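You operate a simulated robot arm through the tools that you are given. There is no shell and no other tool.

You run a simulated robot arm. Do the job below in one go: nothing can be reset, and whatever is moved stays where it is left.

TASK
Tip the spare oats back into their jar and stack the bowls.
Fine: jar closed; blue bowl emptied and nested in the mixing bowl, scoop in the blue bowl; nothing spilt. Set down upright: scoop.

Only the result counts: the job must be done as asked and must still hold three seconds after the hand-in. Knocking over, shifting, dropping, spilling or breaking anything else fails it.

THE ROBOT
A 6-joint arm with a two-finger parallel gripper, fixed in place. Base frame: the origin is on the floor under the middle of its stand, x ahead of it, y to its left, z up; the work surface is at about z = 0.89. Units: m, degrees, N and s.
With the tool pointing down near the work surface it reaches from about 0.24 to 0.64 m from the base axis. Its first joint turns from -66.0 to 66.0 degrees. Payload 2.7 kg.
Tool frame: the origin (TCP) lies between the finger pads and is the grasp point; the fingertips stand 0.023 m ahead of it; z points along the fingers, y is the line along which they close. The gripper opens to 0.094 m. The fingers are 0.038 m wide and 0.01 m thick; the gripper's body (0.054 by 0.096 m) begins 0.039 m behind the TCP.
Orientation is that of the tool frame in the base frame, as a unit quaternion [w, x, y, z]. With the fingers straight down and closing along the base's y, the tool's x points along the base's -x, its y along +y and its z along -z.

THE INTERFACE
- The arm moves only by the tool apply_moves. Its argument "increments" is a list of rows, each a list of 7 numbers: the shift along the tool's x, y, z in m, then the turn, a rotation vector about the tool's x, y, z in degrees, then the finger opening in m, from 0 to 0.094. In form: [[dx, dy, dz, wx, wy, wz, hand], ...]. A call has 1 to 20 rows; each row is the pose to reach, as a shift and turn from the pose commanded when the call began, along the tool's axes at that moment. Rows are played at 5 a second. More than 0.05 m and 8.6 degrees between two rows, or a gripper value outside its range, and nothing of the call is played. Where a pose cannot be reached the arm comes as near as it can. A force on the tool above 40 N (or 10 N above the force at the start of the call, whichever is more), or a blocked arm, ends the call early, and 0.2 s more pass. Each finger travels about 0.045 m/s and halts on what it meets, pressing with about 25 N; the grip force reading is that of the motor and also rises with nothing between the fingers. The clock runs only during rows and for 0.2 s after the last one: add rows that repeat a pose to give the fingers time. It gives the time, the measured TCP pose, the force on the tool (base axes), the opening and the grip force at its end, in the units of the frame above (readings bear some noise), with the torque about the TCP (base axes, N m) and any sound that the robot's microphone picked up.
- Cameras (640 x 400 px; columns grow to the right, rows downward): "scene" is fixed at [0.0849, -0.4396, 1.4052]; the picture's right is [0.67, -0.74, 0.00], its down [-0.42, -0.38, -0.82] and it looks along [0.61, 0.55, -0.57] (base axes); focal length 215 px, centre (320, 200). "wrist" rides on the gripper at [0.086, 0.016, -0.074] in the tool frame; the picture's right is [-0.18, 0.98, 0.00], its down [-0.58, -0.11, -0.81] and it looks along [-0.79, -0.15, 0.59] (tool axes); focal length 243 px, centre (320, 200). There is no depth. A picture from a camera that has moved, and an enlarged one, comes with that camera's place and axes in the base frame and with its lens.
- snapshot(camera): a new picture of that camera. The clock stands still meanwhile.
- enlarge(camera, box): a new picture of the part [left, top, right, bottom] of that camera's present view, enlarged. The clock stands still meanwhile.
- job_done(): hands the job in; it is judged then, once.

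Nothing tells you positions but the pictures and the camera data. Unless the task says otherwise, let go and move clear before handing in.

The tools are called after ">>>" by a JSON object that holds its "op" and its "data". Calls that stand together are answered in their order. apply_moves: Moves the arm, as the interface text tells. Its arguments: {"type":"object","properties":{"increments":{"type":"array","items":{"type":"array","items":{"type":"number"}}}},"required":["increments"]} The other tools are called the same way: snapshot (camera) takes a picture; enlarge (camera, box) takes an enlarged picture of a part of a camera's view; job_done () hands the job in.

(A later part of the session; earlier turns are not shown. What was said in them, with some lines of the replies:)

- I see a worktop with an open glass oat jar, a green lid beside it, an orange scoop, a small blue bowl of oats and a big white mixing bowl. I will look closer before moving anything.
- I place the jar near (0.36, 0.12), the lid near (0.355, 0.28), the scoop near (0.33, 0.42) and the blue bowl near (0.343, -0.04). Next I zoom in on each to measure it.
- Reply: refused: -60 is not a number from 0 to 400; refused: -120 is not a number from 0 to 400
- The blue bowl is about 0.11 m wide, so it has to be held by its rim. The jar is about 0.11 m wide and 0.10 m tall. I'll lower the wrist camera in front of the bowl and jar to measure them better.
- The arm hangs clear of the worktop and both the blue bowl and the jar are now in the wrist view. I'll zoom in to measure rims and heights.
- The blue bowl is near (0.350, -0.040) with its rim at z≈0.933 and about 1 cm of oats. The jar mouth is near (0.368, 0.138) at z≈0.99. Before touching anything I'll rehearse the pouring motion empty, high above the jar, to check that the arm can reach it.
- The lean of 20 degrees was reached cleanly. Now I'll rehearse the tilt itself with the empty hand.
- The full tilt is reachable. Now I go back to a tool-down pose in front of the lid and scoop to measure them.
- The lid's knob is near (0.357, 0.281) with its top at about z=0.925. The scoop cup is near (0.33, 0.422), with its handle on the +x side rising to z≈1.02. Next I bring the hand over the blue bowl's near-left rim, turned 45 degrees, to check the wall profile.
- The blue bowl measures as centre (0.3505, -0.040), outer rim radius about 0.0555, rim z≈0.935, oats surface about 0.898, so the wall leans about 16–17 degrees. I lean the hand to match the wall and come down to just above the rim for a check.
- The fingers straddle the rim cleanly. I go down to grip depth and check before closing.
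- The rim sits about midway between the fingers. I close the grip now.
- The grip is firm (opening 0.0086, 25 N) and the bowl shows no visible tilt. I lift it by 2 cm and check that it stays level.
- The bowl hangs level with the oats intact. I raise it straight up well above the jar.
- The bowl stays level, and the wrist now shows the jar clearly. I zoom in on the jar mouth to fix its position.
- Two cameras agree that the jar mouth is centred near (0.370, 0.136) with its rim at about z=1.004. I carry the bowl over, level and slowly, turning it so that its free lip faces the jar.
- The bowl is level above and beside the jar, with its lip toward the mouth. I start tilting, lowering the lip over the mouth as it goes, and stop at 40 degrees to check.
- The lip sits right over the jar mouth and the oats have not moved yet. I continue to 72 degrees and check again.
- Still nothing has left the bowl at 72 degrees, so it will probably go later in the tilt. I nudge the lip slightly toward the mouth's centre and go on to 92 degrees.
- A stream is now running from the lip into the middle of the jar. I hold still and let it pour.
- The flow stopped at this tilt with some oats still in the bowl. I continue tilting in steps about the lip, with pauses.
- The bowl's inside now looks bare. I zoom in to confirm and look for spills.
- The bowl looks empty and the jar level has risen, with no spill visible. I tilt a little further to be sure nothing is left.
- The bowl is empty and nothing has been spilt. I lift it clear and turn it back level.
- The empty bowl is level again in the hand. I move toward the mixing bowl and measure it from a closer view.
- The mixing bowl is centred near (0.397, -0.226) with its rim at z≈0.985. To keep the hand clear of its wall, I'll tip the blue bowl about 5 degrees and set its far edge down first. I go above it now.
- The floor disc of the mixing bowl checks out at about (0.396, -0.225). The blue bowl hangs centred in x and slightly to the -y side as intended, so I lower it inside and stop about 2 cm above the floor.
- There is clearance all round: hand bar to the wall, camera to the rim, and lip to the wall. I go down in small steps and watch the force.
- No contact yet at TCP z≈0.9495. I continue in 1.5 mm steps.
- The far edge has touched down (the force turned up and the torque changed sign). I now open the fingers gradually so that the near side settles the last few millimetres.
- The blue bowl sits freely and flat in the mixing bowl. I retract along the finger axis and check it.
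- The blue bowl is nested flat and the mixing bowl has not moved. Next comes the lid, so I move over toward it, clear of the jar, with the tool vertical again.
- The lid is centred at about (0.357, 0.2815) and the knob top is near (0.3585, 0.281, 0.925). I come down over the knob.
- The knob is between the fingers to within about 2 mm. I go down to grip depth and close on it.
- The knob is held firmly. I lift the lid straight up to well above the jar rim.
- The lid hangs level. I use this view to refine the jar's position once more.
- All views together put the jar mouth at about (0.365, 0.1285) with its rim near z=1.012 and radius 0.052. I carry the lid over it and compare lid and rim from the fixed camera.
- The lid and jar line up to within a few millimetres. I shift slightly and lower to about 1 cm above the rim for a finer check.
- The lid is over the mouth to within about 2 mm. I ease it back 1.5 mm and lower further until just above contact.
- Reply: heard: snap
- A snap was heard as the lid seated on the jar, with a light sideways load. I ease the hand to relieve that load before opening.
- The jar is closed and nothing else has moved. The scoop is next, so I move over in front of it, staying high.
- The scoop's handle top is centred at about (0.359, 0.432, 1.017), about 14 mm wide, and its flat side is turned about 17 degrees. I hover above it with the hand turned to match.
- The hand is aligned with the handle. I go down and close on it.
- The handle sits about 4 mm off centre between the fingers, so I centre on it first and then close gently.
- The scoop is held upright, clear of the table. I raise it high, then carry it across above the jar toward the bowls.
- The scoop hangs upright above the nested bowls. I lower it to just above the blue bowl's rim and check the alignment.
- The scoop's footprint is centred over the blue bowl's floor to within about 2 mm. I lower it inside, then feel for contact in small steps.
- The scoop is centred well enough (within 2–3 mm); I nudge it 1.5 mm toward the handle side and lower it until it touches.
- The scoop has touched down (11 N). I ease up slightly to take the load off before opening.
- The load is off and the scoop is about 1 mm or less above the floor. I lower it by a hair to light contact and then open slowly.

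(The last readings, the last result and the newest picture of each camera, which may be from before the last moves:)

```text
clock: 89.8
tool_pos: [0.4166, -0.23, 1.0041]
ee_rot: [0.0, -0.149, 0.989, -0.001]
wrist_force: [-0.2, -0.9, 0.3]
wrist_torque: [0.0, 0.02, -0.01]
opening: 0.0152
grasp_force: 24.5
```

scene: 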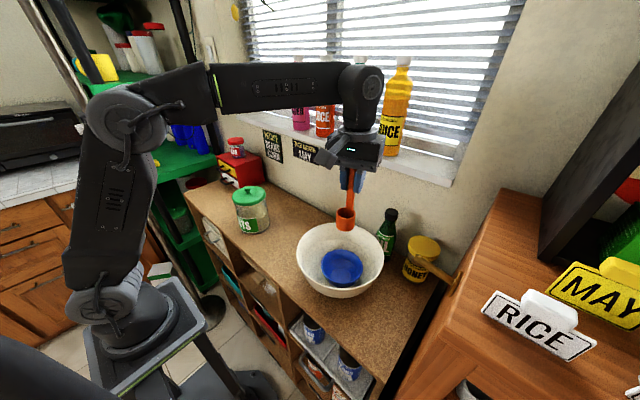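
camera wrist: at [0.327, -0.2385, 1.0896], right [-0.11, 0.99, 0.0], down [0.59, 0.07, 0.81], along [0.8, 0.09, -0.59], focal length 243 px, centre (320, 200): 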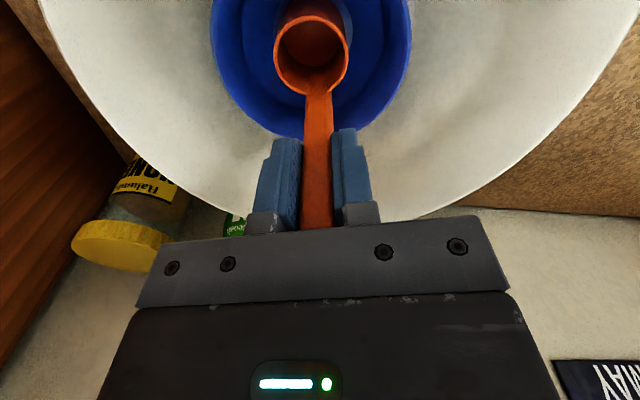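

>>> {"op": "apply_moves", "data": {"increments": [[0, 0, 0, 0, 0, 0, 0.014], [0, 0, 0, 0, 0, 0, 0.0165], [0, 0, 0, 0, 0, 0, 0.019], [0, 0, 0, 0, 0, 0, 0.023], [0, 0, 0, 0, 0, 0, 0.029], [0, 0, 0, 0, 0, 0, 0.036], [0, 0, 0, 0, 0, 0, 0.036]]}}

>>> {"op": "enlarge", "data": {"camera": "scene", "box": [310, 220, 374, 294]}}

>>> {"op": "snapshot", "data": {"camera": "wrist"}}

```text
clock: 91.4
tool_pos: [0.4178, -0.2308, 1.0041]
ee_rot: [0.0, -0.148, 0.989, -0.001]
wrist_force: [-0.7, 0.6, -0.3]
wrist_torque: [-0.02, 0.0, -0.07]
opening: 0.0359
grasp_force: 0.1
```

```text
5.41 times, centred on (342, 257) of scene
camera zoom: at [0.0849, -0.4396, 1.4052], right [0.67, -0.74, 0.0], down [-0.42, -0.38, -0.82], along [0.61, 0.55, -0.57], focal length 1162 px, centre (201, -108)
```

zoom: 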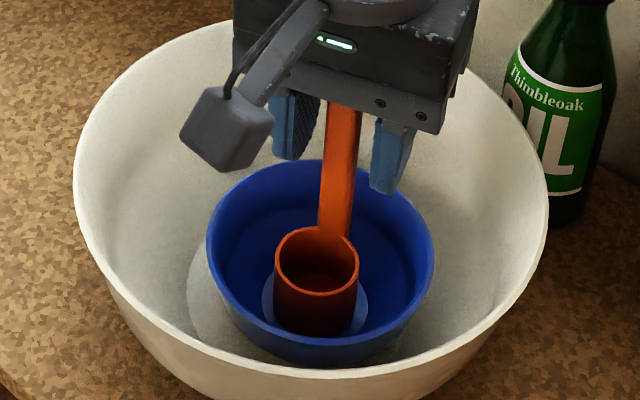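

```text
taken
camera wrist: at [0.3293, -0.2395, 1.0788], right [-0.11, 0.99, 0.0], down [0.59, 0.07, 0.81], along [0.8, 0.09, -0.59], focal length 243 px, centre (320, 200)
```

wrist: 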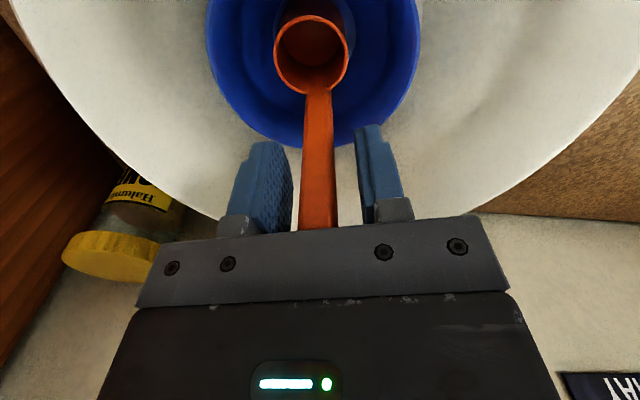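

The scoop stands upright on its own in the blue bowl, with both fingers clear of the handle. I retract straight up.

>>> {"op": "apply_moves", "data": {"increments": [[0, 0, -0.008, 0, 0, 0, 0.036], [0, 0, -0.02, 0, 0, 0, 0.036], [0, 0, -0.04, 0, 0, 0, 0.036], [0, 0, -0.065, 0, 0, 0, 0.036], [0, 0, -0.095, 0, 0, 0, 0.036], [0, 0, -0.13, 0, 0, 0, 0.036], [0, 0, -0.165, 0, 0, 0, 0.036], [0, 0, -0.19, 0, 0, 0, 0.036], [0, 0, -0.19, 0, 0, 0, 0.036]]}}

>>> {"op": "snapshot", "data": {"camera": "scene"}}

>>> {"op": "enlarge", "data": {"camera": "scene", "box": [290, 200, 400, 310]}}

>>> {"op": "snapshot", "data": {"camera": "wrist"}}

```text
clock: 93.4
tool_pos: [0.4181, -0.2298, 1.1952]
ee_rot: [0.001, -0.148, 0.989, 0.0]
wrist_force: [0.3, 0.0, -0.5]
wrist_torque: [-0.02, 0.05, 0.0]
opening: 0.036
grasp_force: 0.0
```

```text
taken
```

scene: 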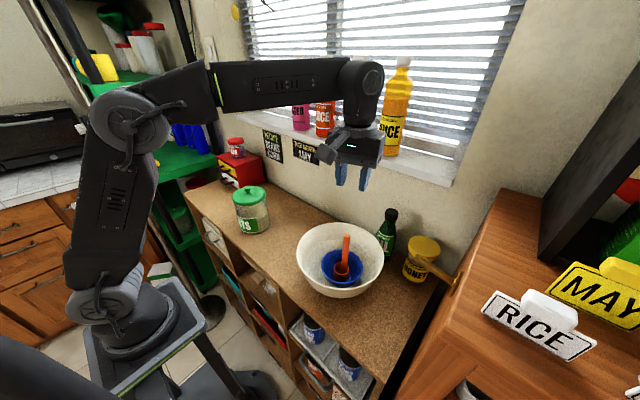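

```text
3.64 times, centred on (345, 255) of scene
camera zoom: at [0.0849, -0.4396, 1.4052], right [0.67, -0.74, 0.0], down [-0.42, -0.38, -0.82], along [0.61, 0.55, -0.57], focal length 782 px, centre (229, 0)
```

zoom: 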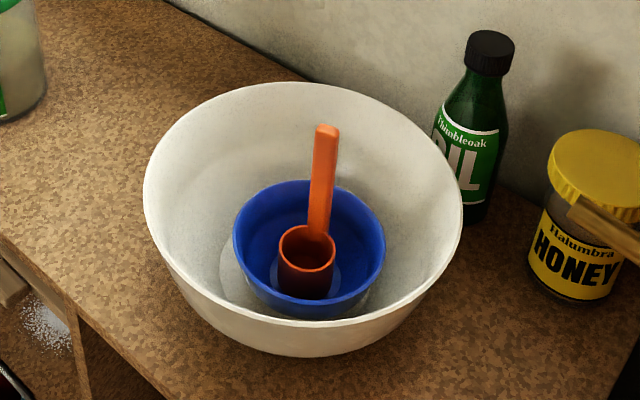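

```text
taken
camera wrist: at [0.3282, -0.2393, 1.2697], right [-0.11, 0.99, 0.0], down [0.59, 0.07, 0.81], along [0.8, 0.09, -0.59], focal length 243 px, centre (320, 200)
```

wrist: 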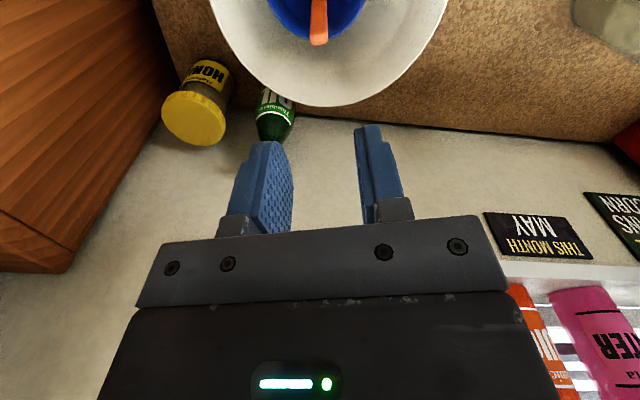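

The scoop is standing upright in the nested blue bowl. I do one last check of the jar, the worktop and the bystanders after a short wait.

>>> {"op": "apply_moves", "data": {"increments": [[0.02, 0.02, -0.02, 0, 0, 0, 0.036], [0.04, 0.05, -0.04, 0, 0, 0, 0.036], [0.05, 0.08, -0.05, 0, 0, 0, 0.036], [0.05, 0.1, -0.05, 0, 0, 0, 0.036], [0.05, 0.1, -0.05, 0, 0, 0, 0.036], [0.05, 0.1, -0.05, 0, 0, 0, 0.036], [0.05, 0.1, -0.05, 0, 0, 0, 0.036]]}}

>>> {"op": "enlarge", "data": {"camera": "scene", "box": [180, 140, 340, 260]}}

>>> {"op": "enlarge", "data": {"camera": "scene", "box": [220, 175, 284, 240]}}

>>> {"op": "enlarge", "data": {"camera": "scene", "box": [310, 220, 374, 294]}}

```text
clock: 95.0
tool_pos: [0.3398, -0.1473, 1.2446]
ee_rot: [0.0, -0.148, 0.989, -0.001]
wrist_force: [-0.2, -0.1, 0.5]
wrist_torque: [0.02, 0.01, -0.01]
opening: 0.036
grasp_force: 0.0
```

```text
3.33 times, centred on (260, 200) of scene
camera zoom: at [0.0849, -0.4395, 1.4052], right [0.67, -0.74, 0.0], down [-0.42, -0.38, -0.82], along [0.61, 0.55, -0.57], focal length 717 px, centre (520, 200)
```

zoom: 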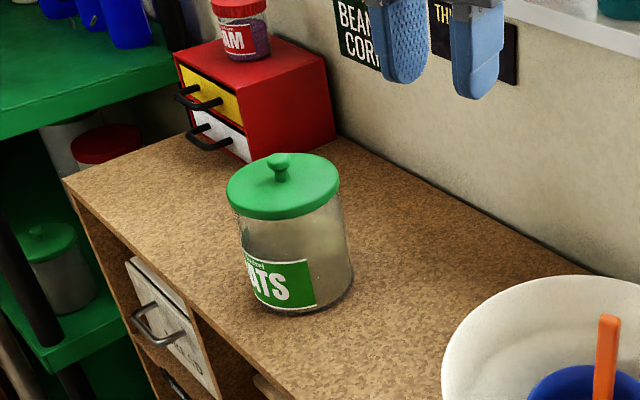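

```text
6.15 times, centred on (252, 208) of scene
camera zoom: at [0.0849, -0.4395, 1.4052], right [0.67, -0.74, 0.0], down [-0.42, -0.38, -0.82], along [0.61, 0.55, -0.57], focal length 1323 px, centre (738, 154)
```

zoom: 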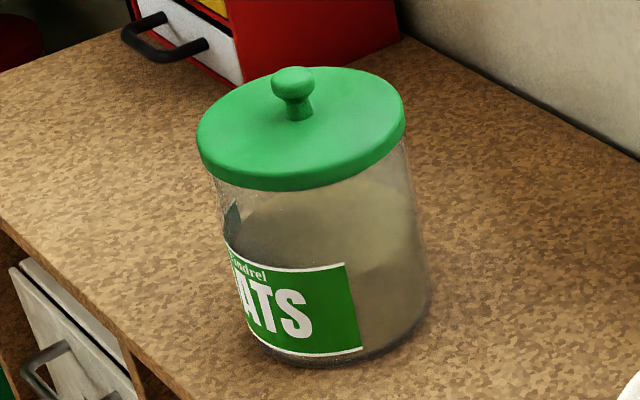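

```text
5.41 times, centred on (342, 257) of scene
camera zoom: at [0.0849, -0.4395, 1.4052], right [0.67, -0.74, 0.0], down [-0.42, -0.38, -0.82], along [0.61, 0.55, -0.57], focal length 1162 px, centre (201, -108)
```

zoom: 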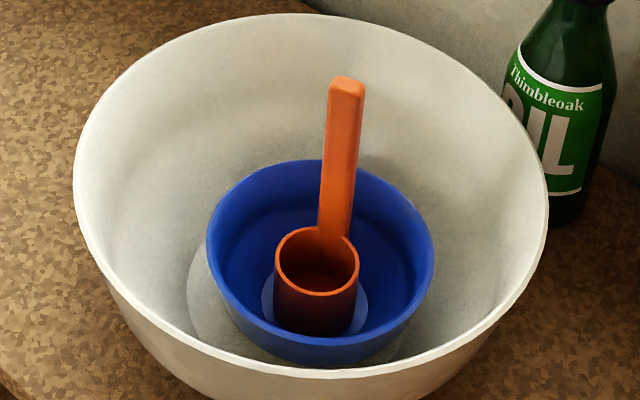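

Everything looks as asked. The oats are back in the jar and the lid is snapped on. The empty blue bowl is nested in the mixing bowl with the scoop upright in it, the worktop is clean and the hand is clear. I hand in the job.

>>> {"op": "job_done", "data": {}}

```text
The job is handed in.
```

The job is handed in, and in the last pictures everything was as you asked:

- **Oats:** they are back in their jar. The blue bowl looked empty after the pour, and I saw nothing spilt.
- **Jar:** the lid is on and snapped shut.
- **Bowls:** the blue bowl sits flat inside the mixing bowl, about 1 cm off centre.
- **Scoop:** it stands upright on its own in the blue bowl.

Nothing else was disturbed that I could see, and the hand was empty and clear when I handed in.
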